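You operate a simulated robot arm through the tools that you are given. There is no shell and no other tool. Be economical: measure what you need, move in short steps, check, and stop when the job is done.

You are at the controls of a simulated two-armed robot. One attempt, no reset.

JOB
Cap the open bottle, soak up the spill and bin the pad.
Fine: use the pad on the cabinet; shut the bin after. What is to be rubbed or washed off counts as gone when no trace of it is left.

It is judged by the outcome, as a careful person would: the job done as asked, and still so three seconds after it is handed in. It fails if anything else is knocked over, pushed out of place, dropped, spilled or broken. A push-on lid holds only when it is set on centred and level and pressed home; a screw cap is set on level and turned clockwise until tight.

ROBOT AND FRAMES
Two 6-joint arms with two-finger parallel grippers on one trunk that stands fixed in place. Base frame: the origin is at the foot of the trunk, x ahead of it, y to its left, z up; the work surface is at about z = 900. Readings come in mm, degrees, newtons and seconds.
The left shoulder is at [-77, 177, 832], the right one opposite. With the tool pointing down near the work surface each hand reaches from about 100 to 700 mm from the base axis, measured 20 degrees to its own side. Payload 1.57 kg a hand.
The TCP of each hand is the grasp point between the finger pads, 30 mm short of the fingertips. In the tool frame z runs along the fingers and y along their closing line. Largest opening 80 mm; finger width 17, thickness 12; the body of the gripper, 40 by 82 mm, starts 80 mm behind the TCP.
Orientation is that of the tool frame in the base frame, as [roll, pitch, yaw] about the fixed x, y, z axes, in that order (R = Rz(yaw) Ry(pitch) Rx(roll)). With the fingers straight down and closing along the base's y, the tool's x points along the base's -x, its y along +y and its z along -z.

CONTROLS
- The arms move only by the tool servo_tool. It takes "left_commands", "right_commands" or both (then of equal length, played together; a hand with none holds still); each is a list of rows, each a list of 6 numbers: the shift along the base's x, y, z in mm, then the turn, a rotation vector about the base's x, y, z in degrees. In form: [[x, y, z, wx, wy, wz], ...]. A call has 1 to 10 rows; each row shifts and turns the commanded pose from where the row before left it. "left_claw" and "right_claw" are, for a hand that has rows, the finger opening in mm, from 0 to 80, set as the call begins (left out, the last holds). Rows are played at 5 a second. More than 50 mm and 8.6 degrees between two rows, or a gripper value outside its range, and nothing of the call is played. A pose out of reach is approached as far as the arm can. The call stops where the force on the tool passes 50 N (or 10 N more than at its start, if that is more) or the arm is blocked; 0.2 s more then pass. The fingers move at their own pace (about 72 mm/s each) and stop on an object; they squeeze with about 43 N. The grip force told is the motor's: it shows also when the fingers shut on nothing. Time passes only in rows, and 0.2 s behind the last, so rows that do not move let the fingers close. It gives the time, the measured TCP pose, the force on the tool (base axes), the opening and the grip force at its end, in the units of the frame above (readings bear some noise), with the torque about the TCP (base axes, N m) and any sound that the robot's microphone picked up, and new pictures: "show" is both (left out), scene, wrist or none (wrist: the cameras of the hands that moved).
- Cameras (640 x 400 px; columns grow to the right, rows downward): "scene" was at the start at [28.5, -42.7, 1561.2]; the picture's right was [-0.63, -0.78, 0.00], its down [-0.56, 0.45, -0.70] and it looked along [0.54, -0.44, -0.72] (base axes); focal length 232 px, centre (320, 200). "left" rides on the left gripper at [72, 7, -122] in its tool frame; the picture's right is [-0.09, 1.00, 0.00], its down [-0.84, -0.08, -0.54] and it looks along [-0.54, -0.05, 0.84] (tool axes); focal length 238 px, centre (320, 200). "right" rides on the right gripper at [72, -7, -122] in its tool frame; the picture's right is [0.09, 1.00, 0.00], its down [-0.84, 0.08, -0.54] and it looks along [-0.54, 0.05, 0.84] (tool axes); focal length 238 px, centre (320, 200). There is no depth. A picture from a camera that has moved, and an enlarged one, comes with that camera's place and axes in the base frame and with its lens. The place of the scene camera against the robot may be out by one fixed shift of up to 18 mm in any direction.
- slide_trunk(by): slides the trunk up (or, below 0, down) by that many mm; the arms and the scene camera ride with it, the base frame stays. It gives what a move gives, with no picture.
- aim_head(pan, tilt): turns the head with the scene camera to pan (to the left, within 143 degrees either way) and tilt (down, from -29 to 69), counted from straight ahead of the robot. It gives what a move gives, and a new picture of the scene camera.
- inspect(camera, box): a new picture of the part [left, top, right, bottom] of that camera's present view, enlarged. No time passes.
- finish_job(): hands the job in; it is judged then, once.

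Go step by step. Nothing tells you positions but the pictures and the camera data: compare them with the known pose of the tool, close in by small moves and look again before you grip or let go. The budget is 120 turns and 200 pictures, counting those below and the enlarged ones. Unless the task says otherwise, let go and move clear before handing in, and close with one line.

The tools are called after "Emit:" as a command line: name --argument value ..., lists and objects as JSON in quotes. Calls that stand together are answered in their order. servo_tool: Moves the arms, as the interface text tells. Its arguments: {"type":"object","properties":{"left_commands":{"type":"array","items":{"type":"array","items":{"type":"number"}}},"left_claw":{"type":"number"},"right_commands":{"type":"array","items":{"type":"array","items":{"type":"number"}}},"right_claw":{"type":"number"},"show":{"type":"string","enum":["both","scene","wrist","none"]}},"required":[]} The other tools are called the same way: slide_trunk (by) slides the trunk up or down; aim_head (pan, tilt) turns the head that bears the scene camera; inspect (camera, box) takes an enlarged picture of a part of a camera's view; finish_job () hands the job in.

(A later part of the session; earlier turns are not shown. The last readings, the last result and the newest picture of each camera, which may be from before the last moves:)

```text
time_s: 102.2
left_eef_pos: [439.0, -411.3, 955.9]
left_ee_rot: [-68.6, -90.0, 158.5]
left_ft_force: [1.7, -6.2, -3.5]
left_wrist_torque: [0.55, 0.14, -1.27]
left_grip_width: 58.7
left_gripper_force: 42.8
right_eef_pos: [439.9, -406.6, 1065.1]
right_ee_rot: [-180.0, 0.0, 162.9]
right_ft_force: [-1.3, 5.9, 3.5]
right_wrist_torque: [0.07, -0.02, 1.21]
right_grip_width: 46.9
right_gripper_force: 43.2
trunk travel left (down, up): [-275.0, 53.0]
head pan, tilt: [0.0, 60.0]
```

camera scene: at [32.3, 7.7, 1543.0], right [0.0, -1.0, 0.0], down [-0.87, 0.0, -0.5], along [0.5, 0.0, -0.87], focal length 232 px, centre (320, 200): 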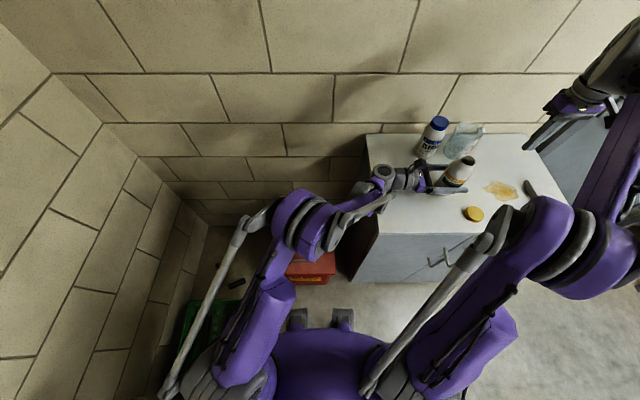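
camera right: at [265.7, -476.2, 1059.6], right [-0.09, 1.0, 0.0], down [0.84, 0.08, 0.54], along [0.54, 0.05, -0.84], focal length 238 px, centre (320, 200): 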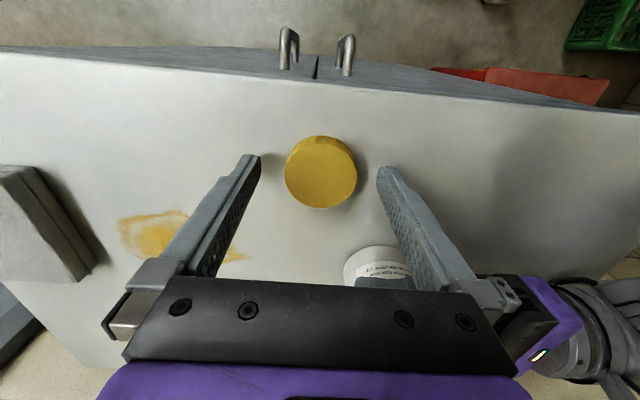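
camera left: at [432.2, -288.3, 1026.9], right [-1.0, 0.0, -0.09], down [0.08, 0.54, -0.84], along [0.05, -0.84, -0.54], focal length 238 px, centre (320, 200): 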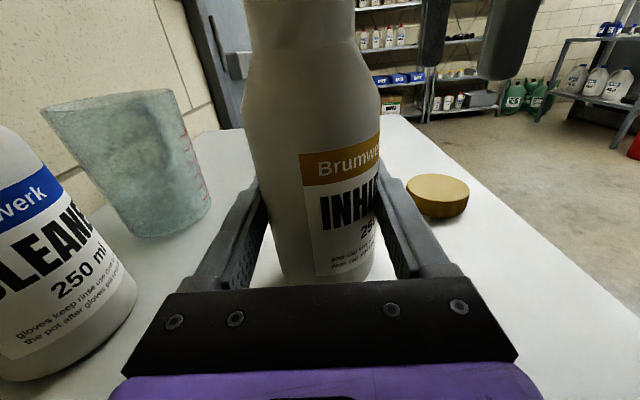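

The torque jumped to about 1.2 N·m and stays there, so the cap is tight and the fingers are starting to slip on it. I'll check it and release the right hand.

Emit:
servo_tool --right_commands '[[0, 0, 0, 0, 0, 0], [0, 0, 0, 0, 0, 0], [0, 0, 0, 0, 0, 0]]' --right_claw 76 --show "none"

Emit:
servo_tool --right_commands '[[0, 0, 30, 0, 0, 0], [0, 0, 45, 0, 0, 0], [0, -10, 45, 0, 0, 0], [0, -40, 20, 0, 0, 0], [0, -48, 0, 0, 0, 0], [0, -48, 0, 0, 0, 0]]' --show "none"

Emit:
inspect --camera "scene" --box '[410, 100, 570, 230]'

Emit:
inspect --camera "left" --box '[160, 0, 480, 200]'

```text
time_s: 103.0
left_eef_pos: [440.3, -412.0, 953.9]
left_ee_rot: [69.9, -90.0, 20.1]
left_ft_force: [-0.9, -0.4, -1.3]
left_wrist_torque: [-0.01, 0.02, -0.02]
left_grip_width: 58.8
left_gripper_force: 43.0
right_eef_pos: [440.2, -406.8, 1065.0]
right_ee_rot: [-180.0, 0.0, 162.9]
right_ft_force: [0.4, -0.5, -0.2]
right_wrist_torque: [0.0, -0.01, -0.01]
right_grip_width: 76.0
right_gripper_force: 0.1
trunk travel left (down, up): [-275.0, 53.0]
head pan, tilt: [0.0, 60.0]
```

```text
time_s: 104.5
left_eef_pos: [438.4, -412.7, 954.4]
left_ee_rot: [163.3, -89.9, -73.4]
left_ft_force: [0.7, -1.4, -0.7]
left_wrist_torque: [-0.02, 0.0, 0.03]
left_grip_width: 58.4
left_gripper_force: 43.3
right_eef_pos: [428.0, -535.4, 1191.4]
right_ee_rot: [-180.0, 0.0, 162.9]
right_ft_force: [0.2, -0.2, 0.1]
right_wrist_torque: [0.02, 0.02, 0.04]
right_grip_width: 76.0
right_gripper_force: 0.0
right hand out of reach, approached as far as the arm can: row 5, 6
trunk travel left (down, up): [-275.0, 53.0]
head pan, tilt: [0.0, 60.0]
```

```text
3.08 times, centred on (490, 165) of scene
camera zoom: at [32.0, 5.5, 1543.0], right [0.0, -1.0, 0.0], down [-0.87, 0.0, -0.5], along [0.5, 0.0, -0.87], focal length 714 px, centre (-203, 308)
```

zoom: 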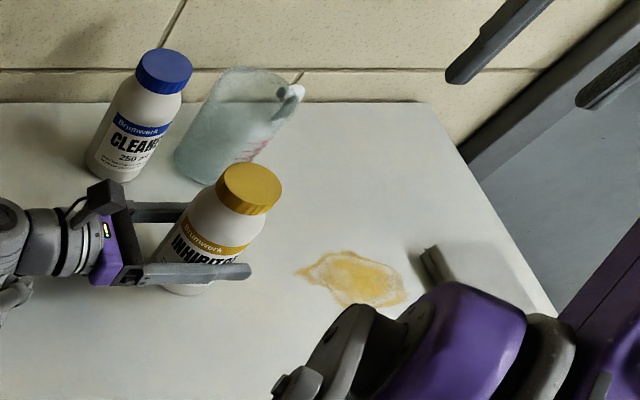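

```text
2.00 times, centred on (320, 100) of left
camera zoom: at [432.3, -289.8, 1026.6], right [-1.0, 0.0, -0.09], down [0.08, 0.54, -0.84], along [0.05, -0.84, -0.54], focal length 477 px, centre (320, 400)
```

zoom: 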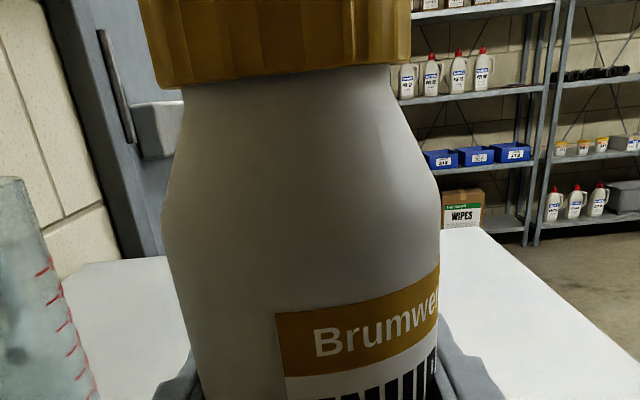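

The bottle is capped and level. I'll release it with the left hand and back straight out.

Emit:
servo_tool --left_commands '[[0, 0, 0, 0, 0, 0], [0, 0, 0, 0, 0, 0], [0, 0, 0, 0, 0, 0]]' --left_claw 80 --show "wrist"

Emit:
servo_tool --left_commands '[[0, 15, 0, 0, 0, 0], [0, 25, 0, 0, 0, 0], [0, 40, 0, 0, 0, 0], [0, 45, 0, 0, 0, 0], [0, 45, 0, 0, 0, 0], [0, 45, 0, 0, 0, 0]]' --show "both"

```text
time_s: 105.2
left_eef_pos: [439.2, -410.2, 954.1]
left_ee_rot: [73.2, -90.0, 16.9]
left_ft_force: [0.1, 0.7, 1.0]
left_wrist_torque: [0.0, -0.01, 0.01]
left_grip_width: 80.0
left_gripper_force: 0.2
right_eef_pos: [428.9, -533.6, 1191.3]
right_ee_rot: [-180.0, -0.1, 162.9]
right_ft_force: [-0.1, 1.2, -0.1]
right_wrist_torque: [0.02, 0.0, -0.03]
right_grip_width: 76.0
right_gripper_force: 0.1
trunk travel left (down, up): [-275.0, 53.0]
head pan, tilt: [0.0, 60.0]
camera left: at [432.5, -288.5, 1026.8], right [-1.0, 0.0, -0.09], down [0.08, 0.54, -0.84], along [0.05, -0.84, -0.54], focal length 238 px, centre (320, 200)
```

left: 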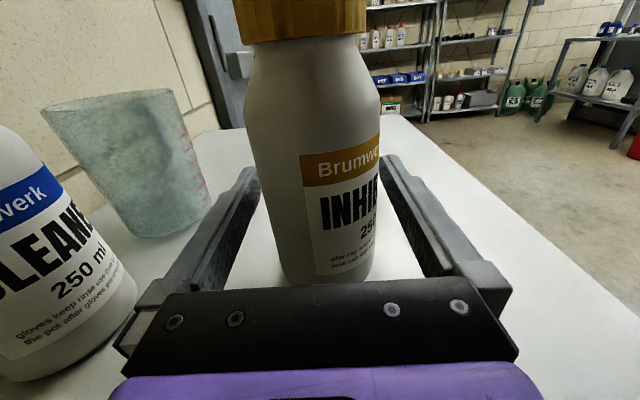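

```text
time_s: 106.7
left_eef_pos: [438.8, -191.5, 952.6]
left_ee_rot: [25.8, -89.9, 64.1]
left_ft_force: [-0.3, -0.4, -0.4]
left_wrist_torque: [0.0, 0.02, -0.01]
left_grip_width: 80.3
left_gripper_force: 0.0
right_eef_pos: [428.4, -532.9, 1190.8]
right_ee_rot: [-179.9, -0.1, 162.8]
right_ft_force: [-0.2, -0.7, 0.3]
right_wrist_torque: [0.01, 0.0, 0.03]
right_grip_width: 75.9
right_gripper_force: 0.0
trunk travel left (down, up): [-275.0, 53.0]
head pan, tilt: [0.0, 60.0]
camera scene: at [32.2, 8.6, 1543.0], right [0.0, -1.0, 0.0], down [-0.87, 0.0, -0.5], along [0.5, 0.0, -0.87], focal length 232 px, centre (320, 200)
camera left: at [432.1, -69.6, 1026.1], right [-1.0, 0.0, -0.09], down [0.08, 0.54, -0.84], along [0.05, -0.84, -0.54], focal length 238 px, centre (320, 200)
```

scene: 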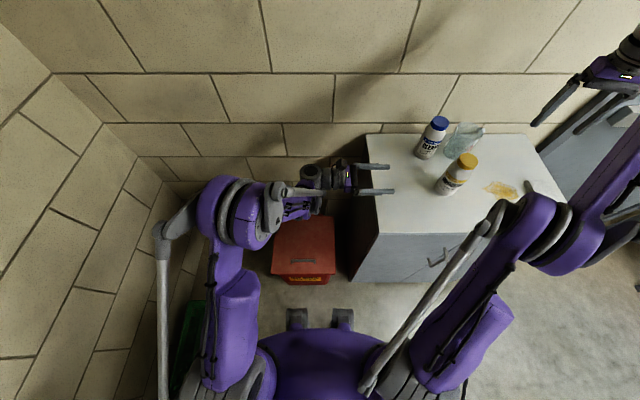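
left: 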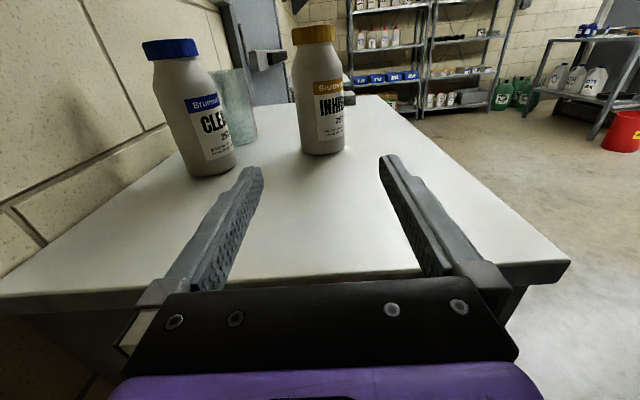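

The bottle stands capped. Next is the pad: I'll bring the right hand near it, with yaw back to 180°, for a good look.

Emit:
servo_tool --right_commands '[[-10, 0, -40, 0, 0, 8.5], [-10, 0, -40, 0, 0, 8.6], [-10, -30, -30, 0, 0, 0], [-10, -40, 0, 0, 0, 0]]' --right_claw 80 --show "wrist"

Emit:
inspect --camera "right" --box '[100, 20, 480, 260]'

```text
time_s: 107.7
left_eef_pos: [439.7, -193.1, 953.5]
left_ee_rot: [-49.9, -90.0, 140.0]
left_ft_force: [0.3, -0.7, -0.5]
left_wrist_torque: [0.0, -0.02, 0.03]
left_grip_width: 80.1
left_gripper_force: 0.1
right_eef_pos: [386.3, -601.2, 1081.4]
right_ee_rot: [-180.0, 0.1, -179.8]
right_ft_force: [-0.3, -0.3, 1.2]
right_wrist_torque: [0.03, -0.01, -0.04]
right_grip_width: 80.0
right_gripper_force: 0.1
trunk travel left (down, up): [-275.0, 53.0]
head pan, tilt: [0.0, 60.0]
camera right: at [315.3, -607.0, 1203.9], right [-0.09, 1.0, 0.0], down [0.84, 0.08, 0.54], along [0.54, 0.05, -0.84], focal length 238 px, centre (320, 200)
```

right: 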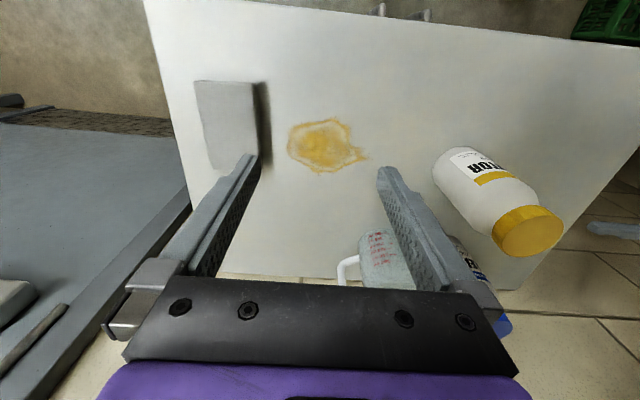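

```text
1.67 times, centred on (290, 140) of right
camera zoom: at [315.3, -607.0, 1203.9], right [-0.09, 1.0, 0.0], down [0.84, 0.08, 0.54], along [0.54, 0.05, -0.84], focal length 397 px, centre (370, 300)
```

zoom: 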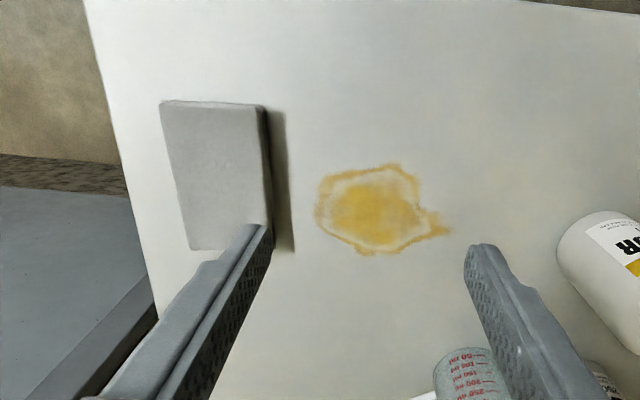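

The pad is about 106×66 mm, centred near [410,-708], and the spill spans x 388–465, y −640…−530. I'll go above the pad to straddle its 66 mm width.

Emit:
servo_tool --right_commands '[[6, -27, -20, 0, 0, 0], [6, -27, -20, 0, 0, 0], [6, -27, -20, 0, 0, 0], [6, -26, -20, 0, 0, 0], [0, 0, 0, 0, 0, 0]]' --show "wrist"

Emit:
inspect --camera "scene" --box '[470, 130, 630, 260]'

```text
time_s: 108.8
left_eef_pos: [438.2, -191.8, 954.3]
left_ee_rot: [22.2, -89.9, 67.8]
left_ft_force: [0.0, 0.5, 0.8]
left_wrist_torque: [0.0, -0.04, 0.0]
left_grip_width: 80.1
left_gripper_force: 0.1
right_eef_pos: [410.8, -708.3, 1002.1]
right_ee_rot: [-179.9, 0.0, -180.0]
right_ft_force: [0.4, 0.5, -0.6]
right_wrist_torque: [0.0, -0.01, -0.02]
right_grip_width: 80.0
right_gripper_force: 0.1
trunk travel left (down, up): [-275.0, 53.0]
head pan, tilt: [0.0, 60.0]
camera right: at [339.3, -714.0, 1124.4], right [-0.09, 1.0, 0.0], down [0.84, 0.08, 0.54], along [0.54, 0.05, -0.84], focal length 238 px, centre (320, 200)
```

right: 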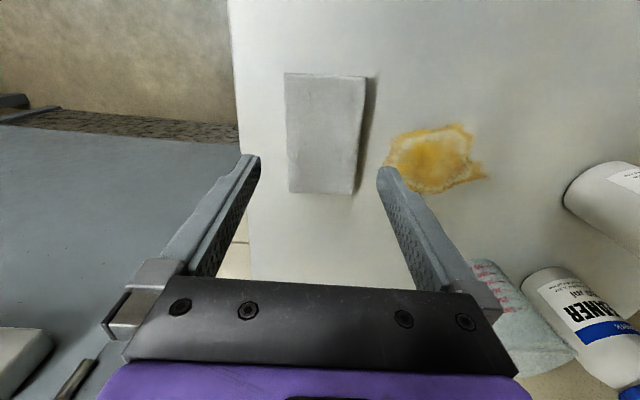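

```text
3.08 times, centred on (550, 195) of scene
camera zoom: at [32.0, 8.6, 1543.0], right [0.0, -1.0, 0.0], down [-0.87, 0.0, -0.5], along [0.5, 0.0, -0.87], focal length 714 px, centre (-388, 215)
```

zoom: 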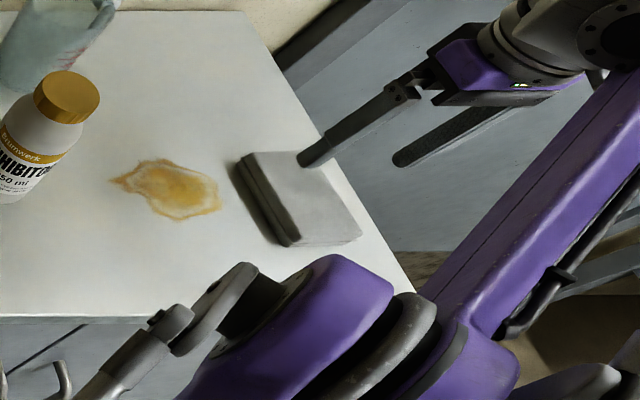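

The pad is centred at about [409,-705] and rotated roughly 4°. I'll align and descend around it.

Emit:
servo_tool --right_commands '[[-1, 3, -20, 0, 0, 4], [0, 0, -25, 0, 0, 0], [0, 0, -10, 0, 0, 0]]' --show "wrist"

Emit:
inspect --camera "right" --box '[240, 50, 420, 250]'

```text
time_s: 109.7
left_eef_pos: [439.5, -192.7, 954.3]
left_ee_rot: [-130.2, -89.9, -139.9]
left_ft_force: [0.0, -0.6, -0.2]
left_wrist_torque: [-0.02, 0.01, 0.02]
left_grip_width: 79.6
left_gripper_force: 0.1
right_eef_pos: [411.8, -705.0, 946.9]
right_ee_rot: [-179.8, 0.0, -176.0]
right_ft_force: [-0.4, 0.6, 0.3]
right_wrist_torque: [-0.01, 0.01, -0.02]
right_grip_width: 80.1
right_gripper_force: 0.0
trunk travel left (down, up): [-275.0, 53.0]
head pan, tilt: [0.0, 60.0]
camera right: at [341.7, -716.3, 1067.6], right [-0.16, 0.99, 0.0], down [0.83, 0.14, 0.54], along [0.54, 0.09, -0.84], focal length 238 px, centre (320, 200)
```

right: 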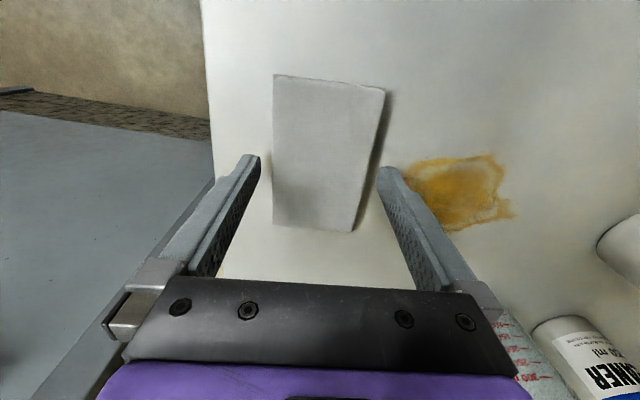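

```text
2.00 times, centred on (330, 150) of right
camera zoom: at [341.7, -716.3, 1067.6], right [-0.16, 0.99, 0.0], down [0.83, 0.14, 0.54], along [0.54, 0.09, -0.84], focal length 477 px, centre (300, 300)
```

zoom: 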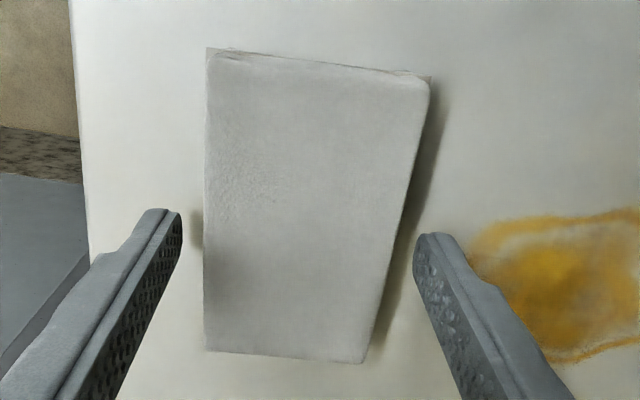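

The pad edges are parallel to the fingers and centred. I'll lower and grip.

Emit:
servo_tool --right_commands '[[0, 0, -6, 0, 0, 0], [0, 0, -4, 0, 0, 0], [0, 0, 0, 0, 0, 0]]' --show "none"

Emit:
servo_tool --right_commands '[[0, 0, 0, 0, 0, 0], [0, 0, 0, 0, 0, 0], [0, 0, 0, 0, 0, 0]]' --right_claw 45 --show "none"

Emit:
servo_tool --right_commands '[[0, 0, 10, 0, 0, 0], [0, 0, 20, 0, 0, 0]]' --show "wrist"

Emit:
inspect --camera "scene" --box '[470, 130, 630, 260]'

```text
time_s: 110.5
left_eef_pos: [439.5, -193.7, 953.6]
left_ee_rot: [64.7, -90.0, 25.3]
left_ft_force: [0.2, 1.2, 0.5]
left_wrist_torque: [-0.01, -0.02, 0.01]
left_grip_width: 80.1
left_gripper_force: 0.1
right_eef_pos: [413.0, -704.7, 936.1]
right_ee_rot: [179.9, 0.0, -176.0]
right_ft_force: [1.2, 1.0, 0.9]
right_wrist_torque: [0.03, -0.02, -0.01]
right_grip_width: 79.9
right_gripper_force: 0.0
trunk travel left (down, up): [-275.0, 53.0]
head pan, tilt: [0.0, 60.0]
```

```text
time_s: 111.2
left_eef_pos: [439.5, -193.2, 954.2]
left_ee_rot: [67.1, -90.0, 23.0]
left_ft_force: [0.0, -0.8, 0.2]
left_wrist_torque: [-0.04, 0.02, 0.02]
left_grip_width: 79.9
left_gripper_force: 0.2
right_eef_pos: [412.6, -704.6, 936.8]
right_ee_rot: [180.0, 0.1, -175.9]
right_ft_force: [0.1, 0.5, -0.2]
right_wrist_torque: [-0.02, 0.01, 0.0]
right_grip_width: 64.7
right_gripper_force: 43.0
trunk travel left (down, up): [-275.0, 53.0]
head pan, tilt: [0.0, 60.0]
```

```text
time_s: 111.8
left_eef_pos: [440.4, -191.5, 954.4]
left_ee_rot: [-133.8, -89.9, -136.3]
left_ft_force: [0.0, 0.3, 1.0]
left_wrist_torque: [-0.01, 0.01, 0.07]
left_grip_width: 80.1
left_gripper_force: 0.0
right_eef_pos: [411.0, -703.4, 968.9]
right_ee_rot: [180.0, -0.1, -176.1]
right_ft_force: [0.4, -0.3, -1.0]
right_wrist_torque: [0.0, -0.03, 0.0]
right_grip_width: 64.5
right_gripper_force: 43.2
trunk travel left (down, up): [-275.0, 53.0]
head pan, tilt: [0.0, 60.0]
camera right: at [340.2, -715.9, 1090.8], right [-0.16, 0.99, 0.0], down [0.83, 0.14, 0.54], along [0.54, 0.09, -0.84], focal length 238 px, centre (320, 200)
```

right: 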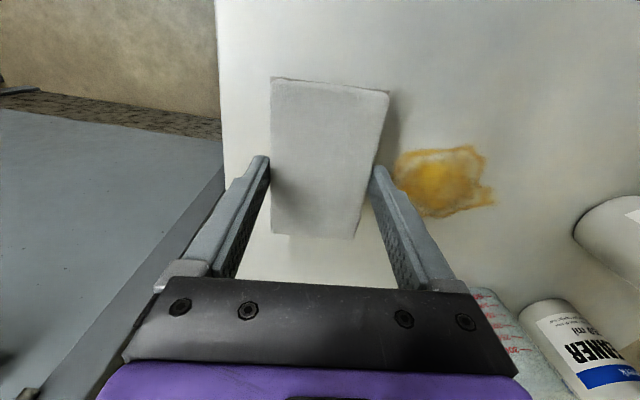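

```text
3.08 times, centred on (550, 195) of scene
camera zoom: at [32.1, 8.0, 1543.0], right [0.0, -1.0, 0.0], down [-0.87, 0.0, -0.5], along [0.5, 0.0, -0.87], focal length 714 px, centre (-388, 215)
```

zoom: 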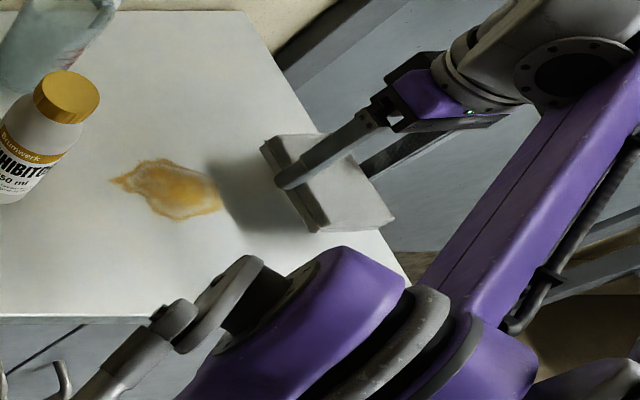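

The pad is held. I'll move it to the spill's -y end and lower to light contact.

Emit:
servo_tool --right_commands '[[9, 22, -8, 0, 0, -2], [9, 22, -8, 0, 0, -2], [0, 0, -10, 0, 0, 0], [0, 0, -4, 0, 0, 0], [0, 0, -2, 0, 0, 0]]' --show "none"

```text
time_s: 113.0
left_eef_pos: [439.3, -191.2, 954.5]
left_ee_rot: [-6.8, -89.8, 96.8]
left_ft_force: [-0.3, 0.1, 0.9]
left_wrist_torque: [-0.01, -0.02, 0.03]
left_grip_width: 79.9
left_gripper_force: 0.1
right_eef_pos: [428.4, -660.8, 936.0]
right_ee_rot: [-179.8, 0.1, -180.0]
right_ft_force: [4.7, -5.9, 19.3]
right_wrist_torque: [0.02, 0.09, -0.02]
right_grip_width: 64.6
right_gripper_force: 42.7
trunk travel left (down, up): [-275.0, 53.0]
head pan, tilt: [0.0, 60.0]
```

In contact at 19 N. I'll sweep across the spill toward +y.

Emit:
servo_tool --right_commands '[[0, 14, 0, 0, 0, 0], [0, 14, 0, 0, 0, 0], [0, 14, 0, 0, 0, 0], [0, 14, 0, 0, 0, 0], [0, 14, 0, 0, 0, 0], [0, 14, 0, 0, 0, 0], [0, 14, 0, 0, 0, 0], [0, 14, 0, 0, 0, 0], [0, 14, 0, 0, 0, 0], [0, 14, 0, 0, 0, 0]]' --show "both"

```text
time_s: 115.2
left_eef_pos: [437.2, -191.5, 955.1]
left_ee_rot: [-53.6, -90.0, 143.6]
left_ft_force: [0.8, -0.4, 0.6]
left_wrist_torque: [0.01, 0.03, 0.01]
left_grip_width: 79.9
left_gripper_force: 0.1
right_eef_pos: [427.7, -522.6, 935.0]
right_ee_rot: [-179.9, 0.1, -180.0]
right_ft_force: [-0.9, -18.1, 45.8]
right_wrist_torque: [-0.63, -0.04, 0.03]
right_grip_width: 64.4
right_gripper_force: 43.0
trunk travel left (down, up): [-275.0, 53.0]
head pan, tilt: [0.0, 60.0]
camera scene: at [29.0, 9.1, 1543.1], right [0.0, -1.0, 0.0], down [-0.86, 0.0, -0.5], along [0.5, 0.0, -0.86], focal length 232 px, centre (320, 200)
camera right: at [356.2, -527.4, 1057.6], right [-0.09, 1.0, 0.0], down [0.84, 0.08, 0.54], along [0.54, 0.05, -0.84], focal length 238 px, centre (320, 200)
```

scene: 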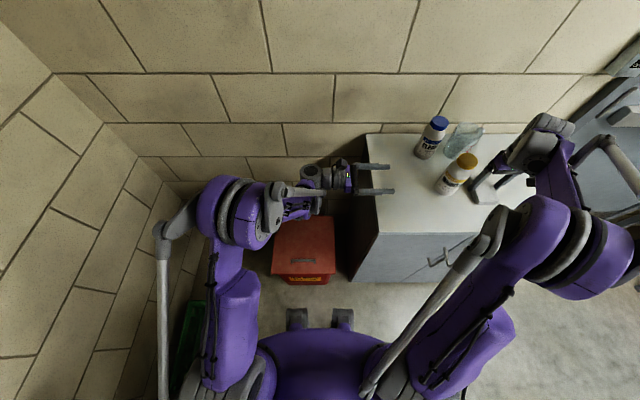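
right: 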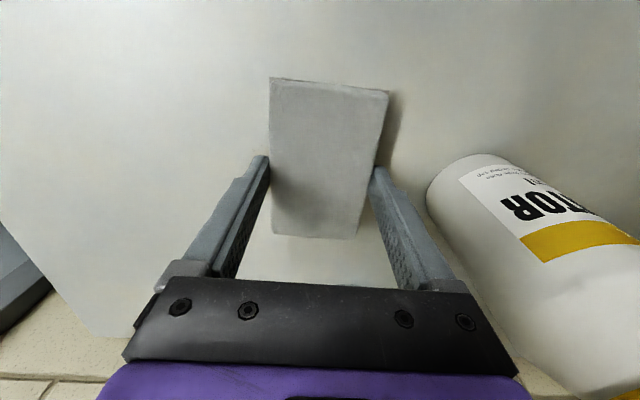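

The swept area looks clean. I'll lift the pad and look closely for any residue.

Emit:
servo_tool --right_commands '[[0, 0, 20, 0, 0, 0], [0, 0, 40, 0, 0, 0], [0, -30, 40, 0, 0, 0], [-30, -30, 0, 0, 0, 0]]' --show "wrist"

Emit:
inspect --camera "right" --box '[100, 40, 480, 260]'

Emit:
inspect --camera "scene" --box '[420, 130, 580, 250]'

```text
time_s: 116.2
left_eef_pos: [438.7, -193.2, 954.3]
left_ee_rot: [-65.1, -90.0, 155.2]
left_ft_force: [-0.8, 0.1, -0.1]
left_wrist_torque: [0.01, -0.01, 0.01]
left_grip_width: 80.0
left_gripper_force: 0.0
right_eef_pos: [399.1, -581.1, 1033.8]
right_ee_rot: [179.9, 0.0, 180.0]
right_ft_force: [0.0, 0.3, -1.2]
right_wrist_torque: [0.0, -0.03, 0.01]
right_grip_width: 64.3
right_gripper_force: 42.9
trunk travel left (down, up): [-275.0, 53.0]
head pan, tilt: [0.0, 60.0]
camera right: at [327.1, -588.0, 1156.4], right [-0.09, 1.0, 0.0], down [0.84, 0.08, 0.54], along [0.54, 0.05, -0.84], focal length 238 px, centre (320, 200)
```

right: 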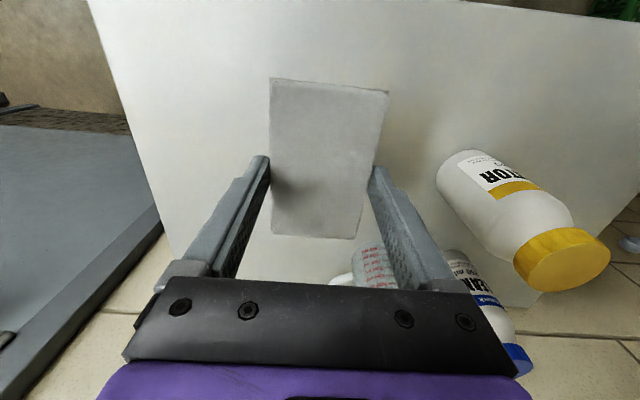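

```text
1.68 times, centred on (290, 150) of right
camera zoom: at [327.1, -588.0, 1156.4], right [-0.09, 1.0, 0.0], down [0.84, 0.08, 0.54], along [0.54, 0.05, -0.84], focal length 401 px, centre (370, 284)
```

zoom: 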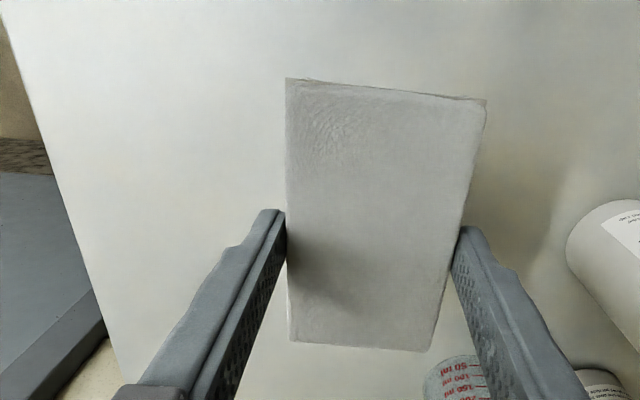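

```text
3.33 times, centred on (500, 190) of scene
camera zoom: at [31.0, 7.5, 1542.9], right [0.0, -1.0, 0.0], down [-0.87, 0.0, -0.5], along [0.5, 0.0, -0.87], focal length 774 px, centre (-280, 233)
```

zoom: 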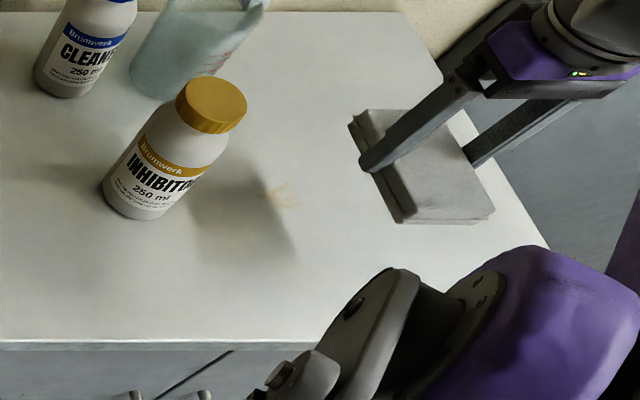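

A faint residue remains near [443,-543]. I'll wipe that area again with several strokes.

Emit:
servo_tool --right_commands '[[25, -10, -40, 0, 0, 0], [12, -10, -40, 0, 0, 0], [0, 0, -14, 0, 0, 0], [0, 0, -3, 0, 0, 0]]' --show "none"

Emit:
servo_tool --right_commands '[[0, 20, 0, 0, 0, 0], [0, 20, 0, 0, 0, 0], [0, 20, 0, 0, 0, 0], [0, 20, 0, 0, 0, 0], [0, 12, 0, 0, 0, 0], [0, -20, 0, 0, 0, 0], [0, -20, 0, 0, 0, 0], [0, -20, 0, 0, 0, 0], [0, 20, 0, 0, 0, 0], [0, 20, 0, 0, 0, 0]]' --show "none"

```text
time_s: 117.2
left_eef_pos: [439.3, -191.4, 953.8]
left_ee_rot: [-107.3, -90.0, -162.6]
left_ft_force: [0.2, -0.4, -0.5]
left_wrist_torque: [-0.02, 0.01, 0.0]
left_grip_width: 79.9
left_gripper_force: 0.1
right_eef_pos: [435.7, -602.1, 936.0]
right_ee_rot: [180.0, 0.0, -180.0]
right_ft_force: [0.5, 0.0, -1.3]
right_wrist_torque: [0.01, 0.01, 0.03]
right_grip_width: 64.8
right_gripper_force: 43.4
trunk travel left (down, up): [-275.0, 53.0]
head pan, tilt: [0.0, 60.0]
```

```text
time_s: 119.5
left_eef_pos: [439.9, -192.5, 954.3]
left_ee_rot: [-109.9, -90.0, -160.1]
left_ft_force: [0.4, 0.2, 0.5]
left_wrist_torque: [-0.02, -0.01, 0.01]
left_grip_width: 79.8
left_gripper_force: 0.0
right_eef_pos: [435.9, -528.9, 937.3]
right_ee_rot: [180.0, 0.0, -179.9]
right_ft_force: [0.5, -0.7, -0.8]
right_wrist_torque: [-0.03, 0.01, -0.01]
right_grip_width: 64.6
right_gripper_force: 42.8
trunk travel left (down, up): [-275.0, 53.0]
head pan, tilt: [0.0, 60.0]
```

There was no contact, so the pad had shifted up slightly in the grip. I'll lower to get real pressure and rub.

Emit:
servo_tool --right_commands '[[0, 0, -1.5, 0, 0, 0], [0, 0, -1, 0, 0, 0], [0, 0, 0, 0, 0, 0]]' --show "none"

```text
time_s: 120.2
left_eef_pos: [439.5, -192.2, 954.8]
left_ee_rot: [3.2, -90.0, 86.8]
left_ft_force: [-0.2, -0.6, 0.2]
left_wrist_torque: [0.02, 0.06, -0.02]
left_grip_width: 80.1
left_gripper_force: 0.0
right_eef_pos: [436.3, -529.0, 936.4]
right_ee_rot: [-179.9, 0.1, 179.9]
right_ft_force: [3.6, -1.2, 12.8]
right_wrist_torque: [0.05, -0.16, -0.03]
right_grip_width: 64.5
right_gripper_force: 42.6
trunk travel left (down, up): [-275.0, 53.0]
head pan, tilt: [0.0, 60.0]
```

Emit:
servo_tool --right_commands '[[0, 18, -0.3, 0, 0, 0], [0, -20, 0, 0, 0, 0], [0, -20, 0, 0, 0, 0], [0, -20, 0, 0, 0, 0], [0, 20, 0, 0, 0, 0], [0, 20, 0, 0, 0, 0], [0, 20, 0, 0, 0, 0], [0, -20, 0, 0, 0, 0], [0, -20, 0, 0, 0, 0], [0, -20, 0, 0, 0, 0]]' --show "none"

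Emit:
servo_tool --right_commands '[[0, -20, 0, 0, 0, 0], [0, -20, 0, 0, 0, 0], [0, -20, 0, 0, 0, 0], [-8, 0, 0, 0, 0, 0], [0, 20, 0, 0, 0, 0], [0, 20, 0, 0, 0, 0], [0, 20, 0, 0, 0, 0], [0, 20, 0, 0, 0, 0], [0, 20, 0, 0, 0, 0], [0, 20, 0, 0, 0, 0]]' --show "none"

Emit:
servo_tool --right_commands '[[0, -20, 0, 0, 0, 0], [0, -20, 0, 0, 0, 0], [0, -20, 0, 0, 0, 0], [0, -20, 0, 0, 0, 0], [0, -20, 0, 0, 0, 0], [0, -20, 0, 0, 0, 0], [0, -20, 0, 0, 0, 0], [0, -5, 20, 0, 0, 0], [0, -5, 40, 0, 0, 0], [0, 0, 40, 0, 0, 0]]' --show "wrist"

Emit:
inspect --camera "scene" --box '[440, 150, 540, 230]'

Emit:
inspect --camera "right" --box '[370, 20, 570, 160]'

```text
time_s: 122.5
left_eef_pos: [438.2, -193.0, 953.3]
left_ee_rot: [42.7, -89.9, 47.3]
left_ft_force: [0.5, 0.5, 0.5]
left_wrist_torque: [0.0, 0.03, -0.03]
left_grip_width: 80.3
left_gripper_force: 0.0
right_eef_pos: [436.4, -571.1, 936.0]
right_ee_rot: [179.9, 0.0, 180.0]
right_ft_force: [0.7, 0.4, 2.0]
right_wrist_torque: [0.06, 0.01, 0.0]
right_grip_width: 64.6
right_gripper_force: 43.6
trunk travel left (down, up): [-275.0, 53.0]
head pan, tilt: [0.0, 60.0]
```

```text
time_s: 124.7
left_eef_pos: [437.5, -190.9, 953.6]
left_ee_rot: [-8.2, -89.9, 98.1]
left_ft_force: [-0.5, 0.3, 0.4]
left_wrist_torque: [-0.03, 0.02, -0.02]
left_grip_width: 79.9
left_gripper_force: 0.0
right_eef_pos: [427.6, -511.8, 936.3]
right_ee_rot: [-180.0, 0.0, -180.0]
right_ft_force: [0.1, -4.4, 15.0]
right_wrist_torque: [-0.19, -0.02, 0.03]
right_grip_width: 64.6
right_gripper_force: 43.0
trunk travel left (down, up): [-275.0, 53.0]
head pan, tilt: [0.0, 60.0]
```

```text
time_s: 126.8
left_eef_pos: [438.9, -191.8, 954.6]
left_ee_rot: [42.1, -89.9, 47.7]
left_ft_force: [-0.8, 0.0, 0.4]
left_wrist_torque: [-0.01, -0.03, -0.01]
left_grip_width: 79.8
left_gripper_force: 0.1
right_eef_pos: [428.4, -660.9, 1038.0]
right_ee_rot: [-180.0, 0.0, 180.0]
right_ft_force: [0.2, -0.5, -1.0]
right_wrist_torque: [0.01, -0.01, 0.02]
right_grip_width: 64.9
right_gripper_force: 42.9
trunk travel left (down, up): [-275.0, 53.0]
head pan, tilt: [0.0, 60.0]
camera right: at [356.5, -666.8, 1159.1], right [-0.09, 1.0, 0.0], down [0.84, 0.08, 0.54], along [0.54, 0.05, -0.84], focal length 238 px, centre (320, 200)
```

right: 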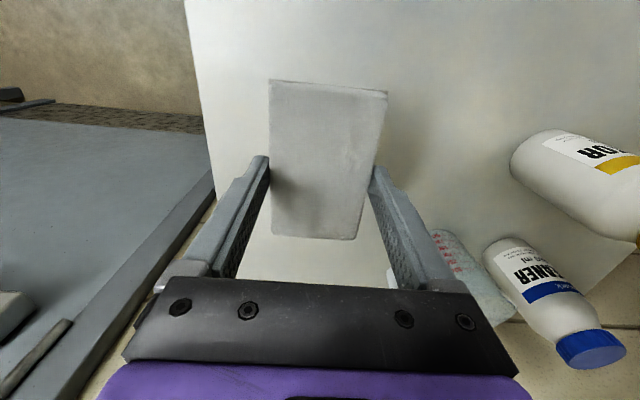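

```text
5.00 times, centred on (490, 190) of scene
camera zoom: at [32.1, 8.1, 1543.0], right [0.0, -1.0, 0.0], down [-0.87, 0.0, -0.5], along [0.5, 0.0, -0.87], focal length 1160 px, centre (-530, 250)
```

zoom: 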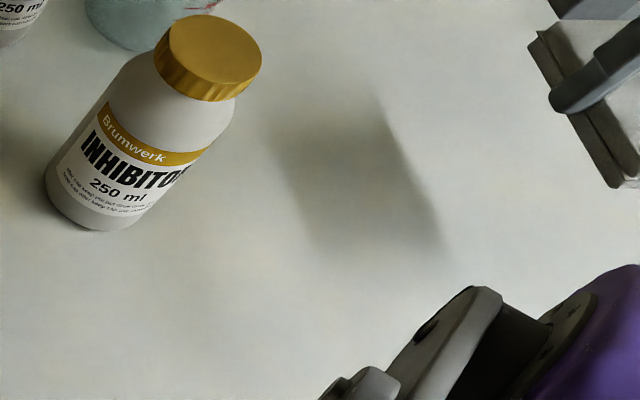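

```text
2.86 times, centred on (470, 90) of right
camera zoom: at [356.5, -666.8, 1159.1], right [-0.09, 1.0, 0.0], down [0.84, 0.08, 0.54], along [0.54, 0.05, -0.84], focal length 681 px, centre (-109, 514)
```

zoom: 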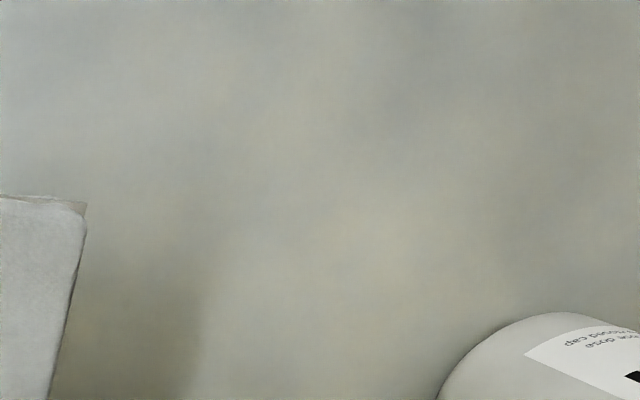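

It looks clean. I'll move the hand back so its camera views the whole former spill without shadows.

Emit:
servo_tool --right_commands '[[-45, 0, 15, 0, 0, 0], [-45, 20, 15, 0, 0, 0], [-45, 20, 0, 0, 0, 0], [-40, 20, 0, 0, 0, 0], [-30, 30, 20, 0, 0, 0]]' --show "wrist"

Emit:
inspect --camera "scene" --box '[450, 150, 570, 230]'

```text
refused: row 2 steps farther than a row can; nothing moved
```

```text
5.00 times, centred on (510, 190) of scene
camera zoom: at [32.1, 8.1, 1543.0], right [0.0, -1.0, 0.0], down [-0.87, 0.0, -0.5], along [0.5, 0.0, -0.87], focal length 1160 px, centre (-630, 250)
```

zoom: 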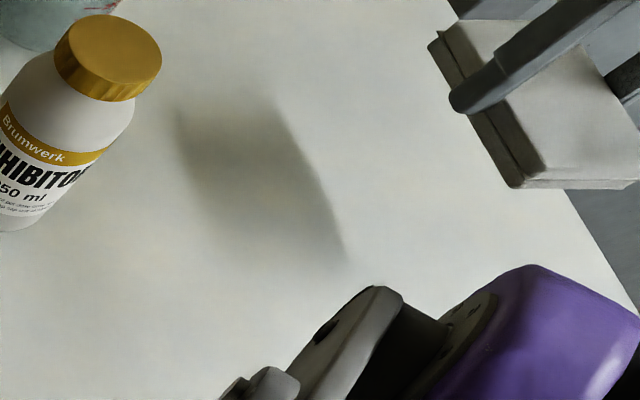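

Emit:
servo_tool --right_commands '[[-45, 0, 10, 0, 0, 0], [-40, 15, 10, 0, 0, 0], [-40, 20, 0, 0, 0, 0], [-40, 20, 0, 0, 0, 0], [-30, 30, 10, 0, 0, 0]]' --show "wrist"

Emit:
inspect --camera "right" --box '[200, 140, 440, 290]'

Emit:
inspect --camera "scene" --box '[460, 160, 550, 220]'

```text
time_s: 128.1
left_eef_pos: [438.6, -191.2, 953.8]
left_ee_rot: [-3.5, -89.9, 93.4]
left_ft_force: [-0.7, -0.4, -0.2]
left_wrist_torque: [0.01, -0.02, 0.02]
left_grip_width: 80.0
left_gripper_force: 0.0
right_eef_pos: [233.1, -575.0, 1065.4]
right_ee_rot: [-179.9, 0.0, -180.0]
right_ft_force: [0.4, 0.5, -1.1]
right_wrist_torque: [-0.03, -0.01, 0.02]
right_grip_width: 64.4
right_gripper_force: 43.3
trunk travel left (down, up): [-275.0, 53.0]
head pan, tilt: [0.0, 60.0]
camera right: at [161.1, -581.1, 1187.4], right [-0.09, 1.0, 0.0], down [0.84, 0.08, 0.54], along [0.54, 0.05, -0.84], focal length 238 px, centre (320, 200)
```

right: 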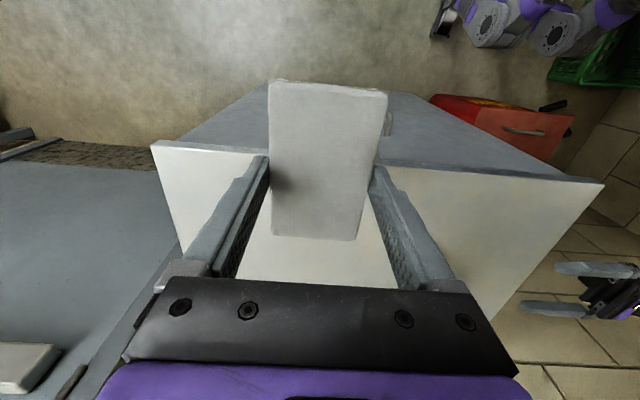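

```text
2.67 times, centred on (320, 215) of right
camera zoom: at [161.1, -581.1, 1187.4], right [-0.09, 1.0, 0.0], down [0.84, 0.08, 0.54], along [0.54, 0.05, -0.84], focal length 636 px, centre (320, 160)
```

zoom: 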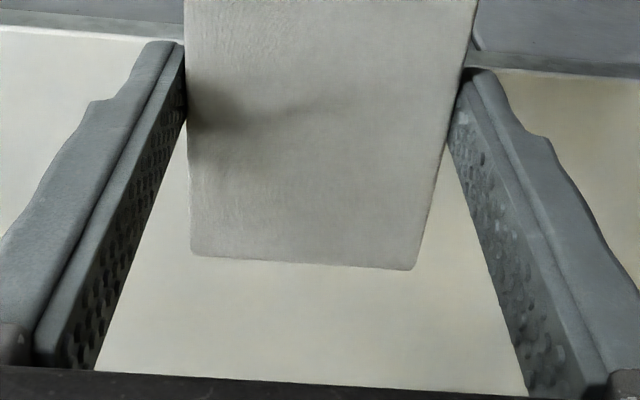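

```text
6.67 times, centred on (505, 190) of scene
camera zoom: at [31.3, 9.4, 1543.0], right [0.0, -1.0, 0.0], down [-0.87, 0.0, -0.5], along [0.5, 0.0, -0.87], focal length 1547 px, centre (-913, 267)
```

zoom: 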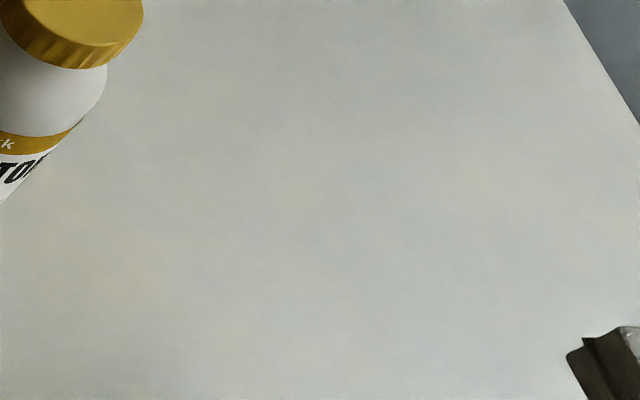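

The spill is gone. Next is the bin: by triangulation its lid is about 290 mm square around [415,73], top z≈460, with the handle bar near [324,72,480] and the hinge at the far side. I'll park the right hand with the pad and swing the left hand above the handle, pointing down.

Emit:
servo_tool --right_commands '[[-3, 45, 5, 0, 0, 0], [-3, 45, 5, 0, 0, 0], [-3, 45, 5, 0, 0, 0], [-3, 45, 5, 0, 0, 0], [-3, 45, 5, 0, 0, 0], [-3, 40, 5, 0, 0, 0]]' --left_commands '[[-5, 45, 0, 0, 0, 0], [-20, 42, 0, 0, 0, 0], [-20, 42, 0, 0, 0, 0], [-20, 42, 0, 0, 0, 0], [-20, 42, 0, 0, 0, 0], [-20, 40, 0, 0, 0, 0]]' --show "scene"

```text
time_s: 129.4
left_eef_pos: [332.0, 59.3, 955.8]
left_ee_rot: [-3.9, -89.9, 93.8]
left_ft_force: [-0.4, 0.7, -0.5]
left_wrist_torque: [0.0, -0.02, 0.03]
left_grip_width: 79.9
left_gripper_force: 0.0
right_eef_pos: [212.7, -311.3, 1095.2]
right_ee_rot: [-179.9, 0.0, 180.0]
right_ft_force: [-1.1, 0.4, -1.4]
right_wrist_torque: [-0.05, -0.02, 0.03]
right_grip_width: 64.6
right_gripper_force: 42.6
trunk travel left (down, up): [-275.0, 53.0]
head pan, tilt: [0.0, 60.0]
camera scene: at [31.3, 8.9, 1543.0], right [0.0, -1.0, 0.0], down [-0.87, 0.0, -0.5], along [0.5, 0.0, -0.87], focal length 232 px, centre (320, 200)
```

scene: 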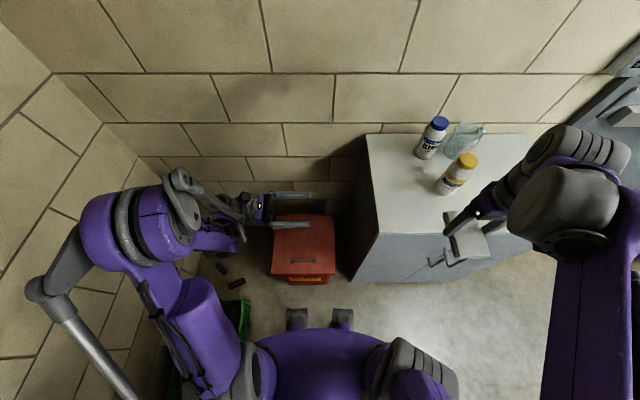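

Emit:
servo_tool --left_commands '[[0, 2, -5, 8.2, 0, 0], [0, 2, -5, 8.2, 0, 0], [0, 2, -5, 8.2, 0, 0], [0, 2, -5, 8.2, 0, 0], [0, 2, -5, 8.2, 0, 0], [0, 2, -5, 8.2, 0, 0], [0, 2, -5, 8.2, 0, 0], [0, 2, -5, 8.2, 0, 0], [0, 2, -5, 8.2, 0, 0], [0, 2, -5, 8.2, 0, 0]]' --show "none"

Emit:
servo_tool --left_commands '[[0, 0, -40, 8, 0, 0], [0, 0, -45, 0, 0, 0], [0, 0, -45, 0, 0, 0], [0, 0, -45, 0, 0, 0]]' --show "both"

```text
time_s: 131.7
left_eef_pos: [334.5, 77.7, 904.9]
left_ee_rot: [-179.9, -7.9, -89.9]
left_ft_force: [-0.9, 0.6, 0.4]
left_wrist_torque: [0.0, 0.0, 0.01]
left_grip_width: 80.1
left_gripper_force: 0.1
right_eef_pos: [214.9, -312.7, 1094.6]
right_ee_rot: [-180.0, -0.1, -180.0]
right_ft_force: [0.5, 0.0, -0.3]
right_wrist_torque: [0.0, -0.03, -0.01]
right_grip_width: 64.6
right_gripper_force: 43.2
trunk travel left (down, up): [-275.0, 53.0]
head pan, tilt: [0.0, 60.0]
```

```text
time_s: 132.7
left_eef_pos: [333.8, 79.2, 729.7]
left_ee_rot: [-180.0, 0.0, -89.8]
left_ft_force: [0.2, 0.5, 0.4]
left_wrist_torque: [0.0, -0.01, 0.02]
left_grip_width: 80.1
left_gripper_force: 0.1
right_eef_pos: [215.9, -312.2, 1094.7]
right_ee_rot: [179.9, 0.0, -180.0]
right_ft_force: [-0.8, 0.6, 0.4]
right_wrist_torque: [-0.03, -0.01, 0.01]
right_grip_width: 64.6
right_gripper_force: 43.3
trunk travel left (down, up): [-275.0, 53.0]
head pan, tilt: [0.0, 60.0]
camera scene: at [33.2, 7.8, 1543.0], right [0.0, -1.0, 0.0], down [-0.87, 0.0, -0.5], along [0.5, 0.0, -0.87], focal length 232 px, centre (320, 200)
camera left: at [326.7, 7.4, 851.9], right [-1.0, 0.09, 0.0], down [0.08, 0.84, 0.54], along [0.05, 0.54, -0.84], focal length 238 px, centre (320, 200)
```

scene: 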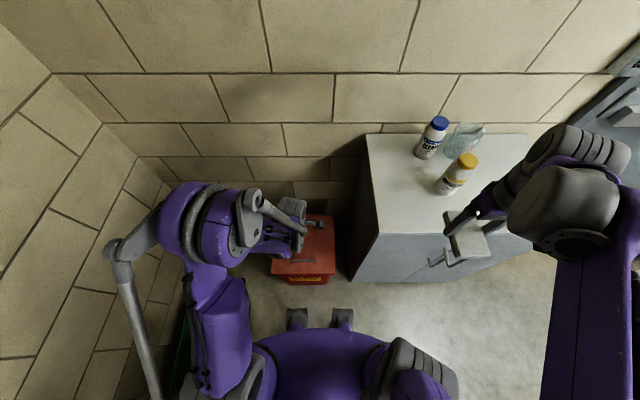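
left: 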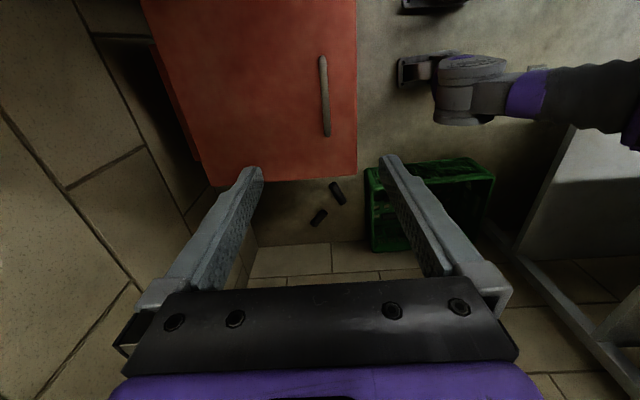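

The handle bar is at x≈325.5, y 22–121. I'll go above y≈90 and come down for a closer look.

Emit:
servo_tool --left_commands '[[-4, 5, -45, 0, 0, 0], [-4, 5, -45, 0, 0, 0], [0, 0, -45, 0, 0, 0], [0, 0, -30, 0, 0, 0]]' --left_claw 50 --show "wrist"

Emit:
inspect --camera "left" --box '[220, 20, 420, 220]'

Emit:
inspect --camera "scene" --box '[260, 200, 350, 290]'

```text
time_s: 133.7
left_eef_pos: [373.9, 78.8, 588.2]
left_ee_rot: [179.9, 0.1, -89.9]
left_ft_force: [0.6, -0.8, -0.4]
left_wrist_torque: [-0.01, 0.01, -0.01]
left_grip_width: 50.2
left_gripper_force: 0.1
left hand out of reach, approached as far as the arm can: row 2, 3, 4
right_eef_pos: [215.3, -311.9, 1095.3]
right_ee_rot: [-180.0, 0.0, -180.0]
right_ft_force: [-0.2, 0.4, -0.6]
right_wrist_torque: [0.01, -0.03, -0.01]
right_grip_width: 64.6
right_gripper_force: 43.2
trunk travel left (down, up): [-275.0, 53.0]
head pan, tilt: [0.0, 60.0]
camera left: at [366.4, 7.1, 712.0], right [-1.0, 0.09, 0.0], down [0.08, 0.84, 0.54], along [0.05, 0.54, -0.84], focal length 238 px, centre (320, 200)
```

left: 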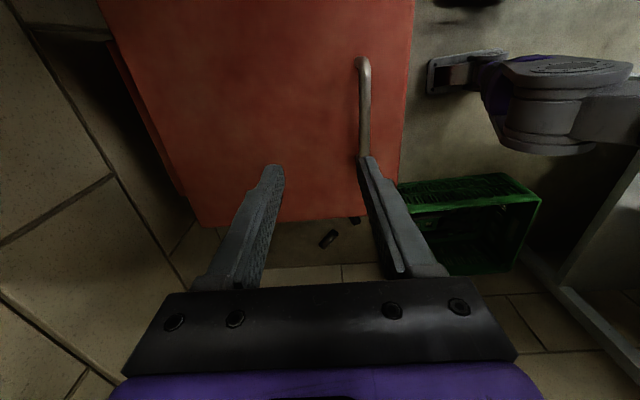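

```text
2.00 times, centred on (320, 120) of left
camera zoom: at [366.4, 7.1, 712.0], right [-1.0, 0.09, 0.0], down [0.08, 0.84, 0.54], along [0.05, 0.54, -0.84], focal length 477 px, centre (320, 360)
```

zoom: 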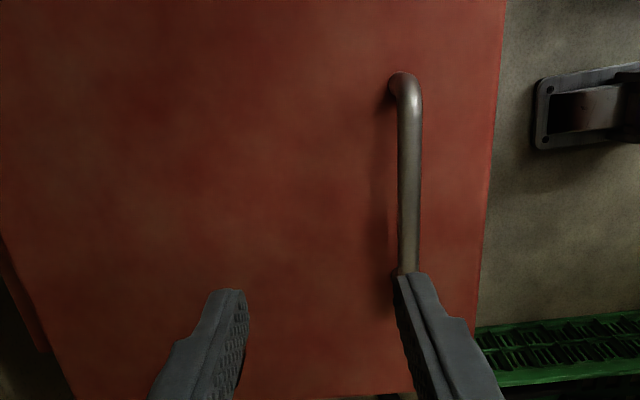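

```text
4.44 times, centred on (305, 245) of scene
camera zoom: at [32.4, 7.7, 1543.0], right [0.0, -1.0, 0.0], down [-0.87, 0.0, -0.5], along [0.5, 0.0, -0.87], focal length 1031 px, centre (387, 0)
```

zoom: 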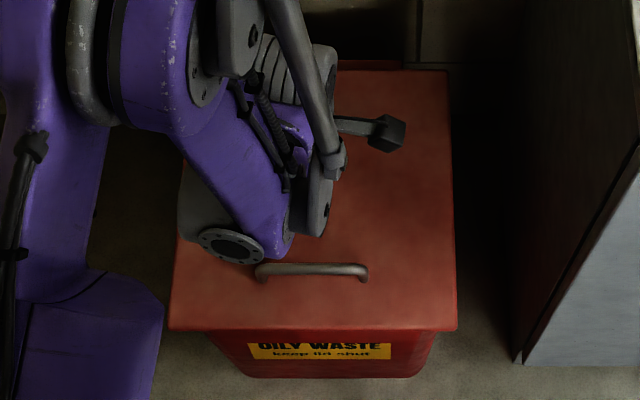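

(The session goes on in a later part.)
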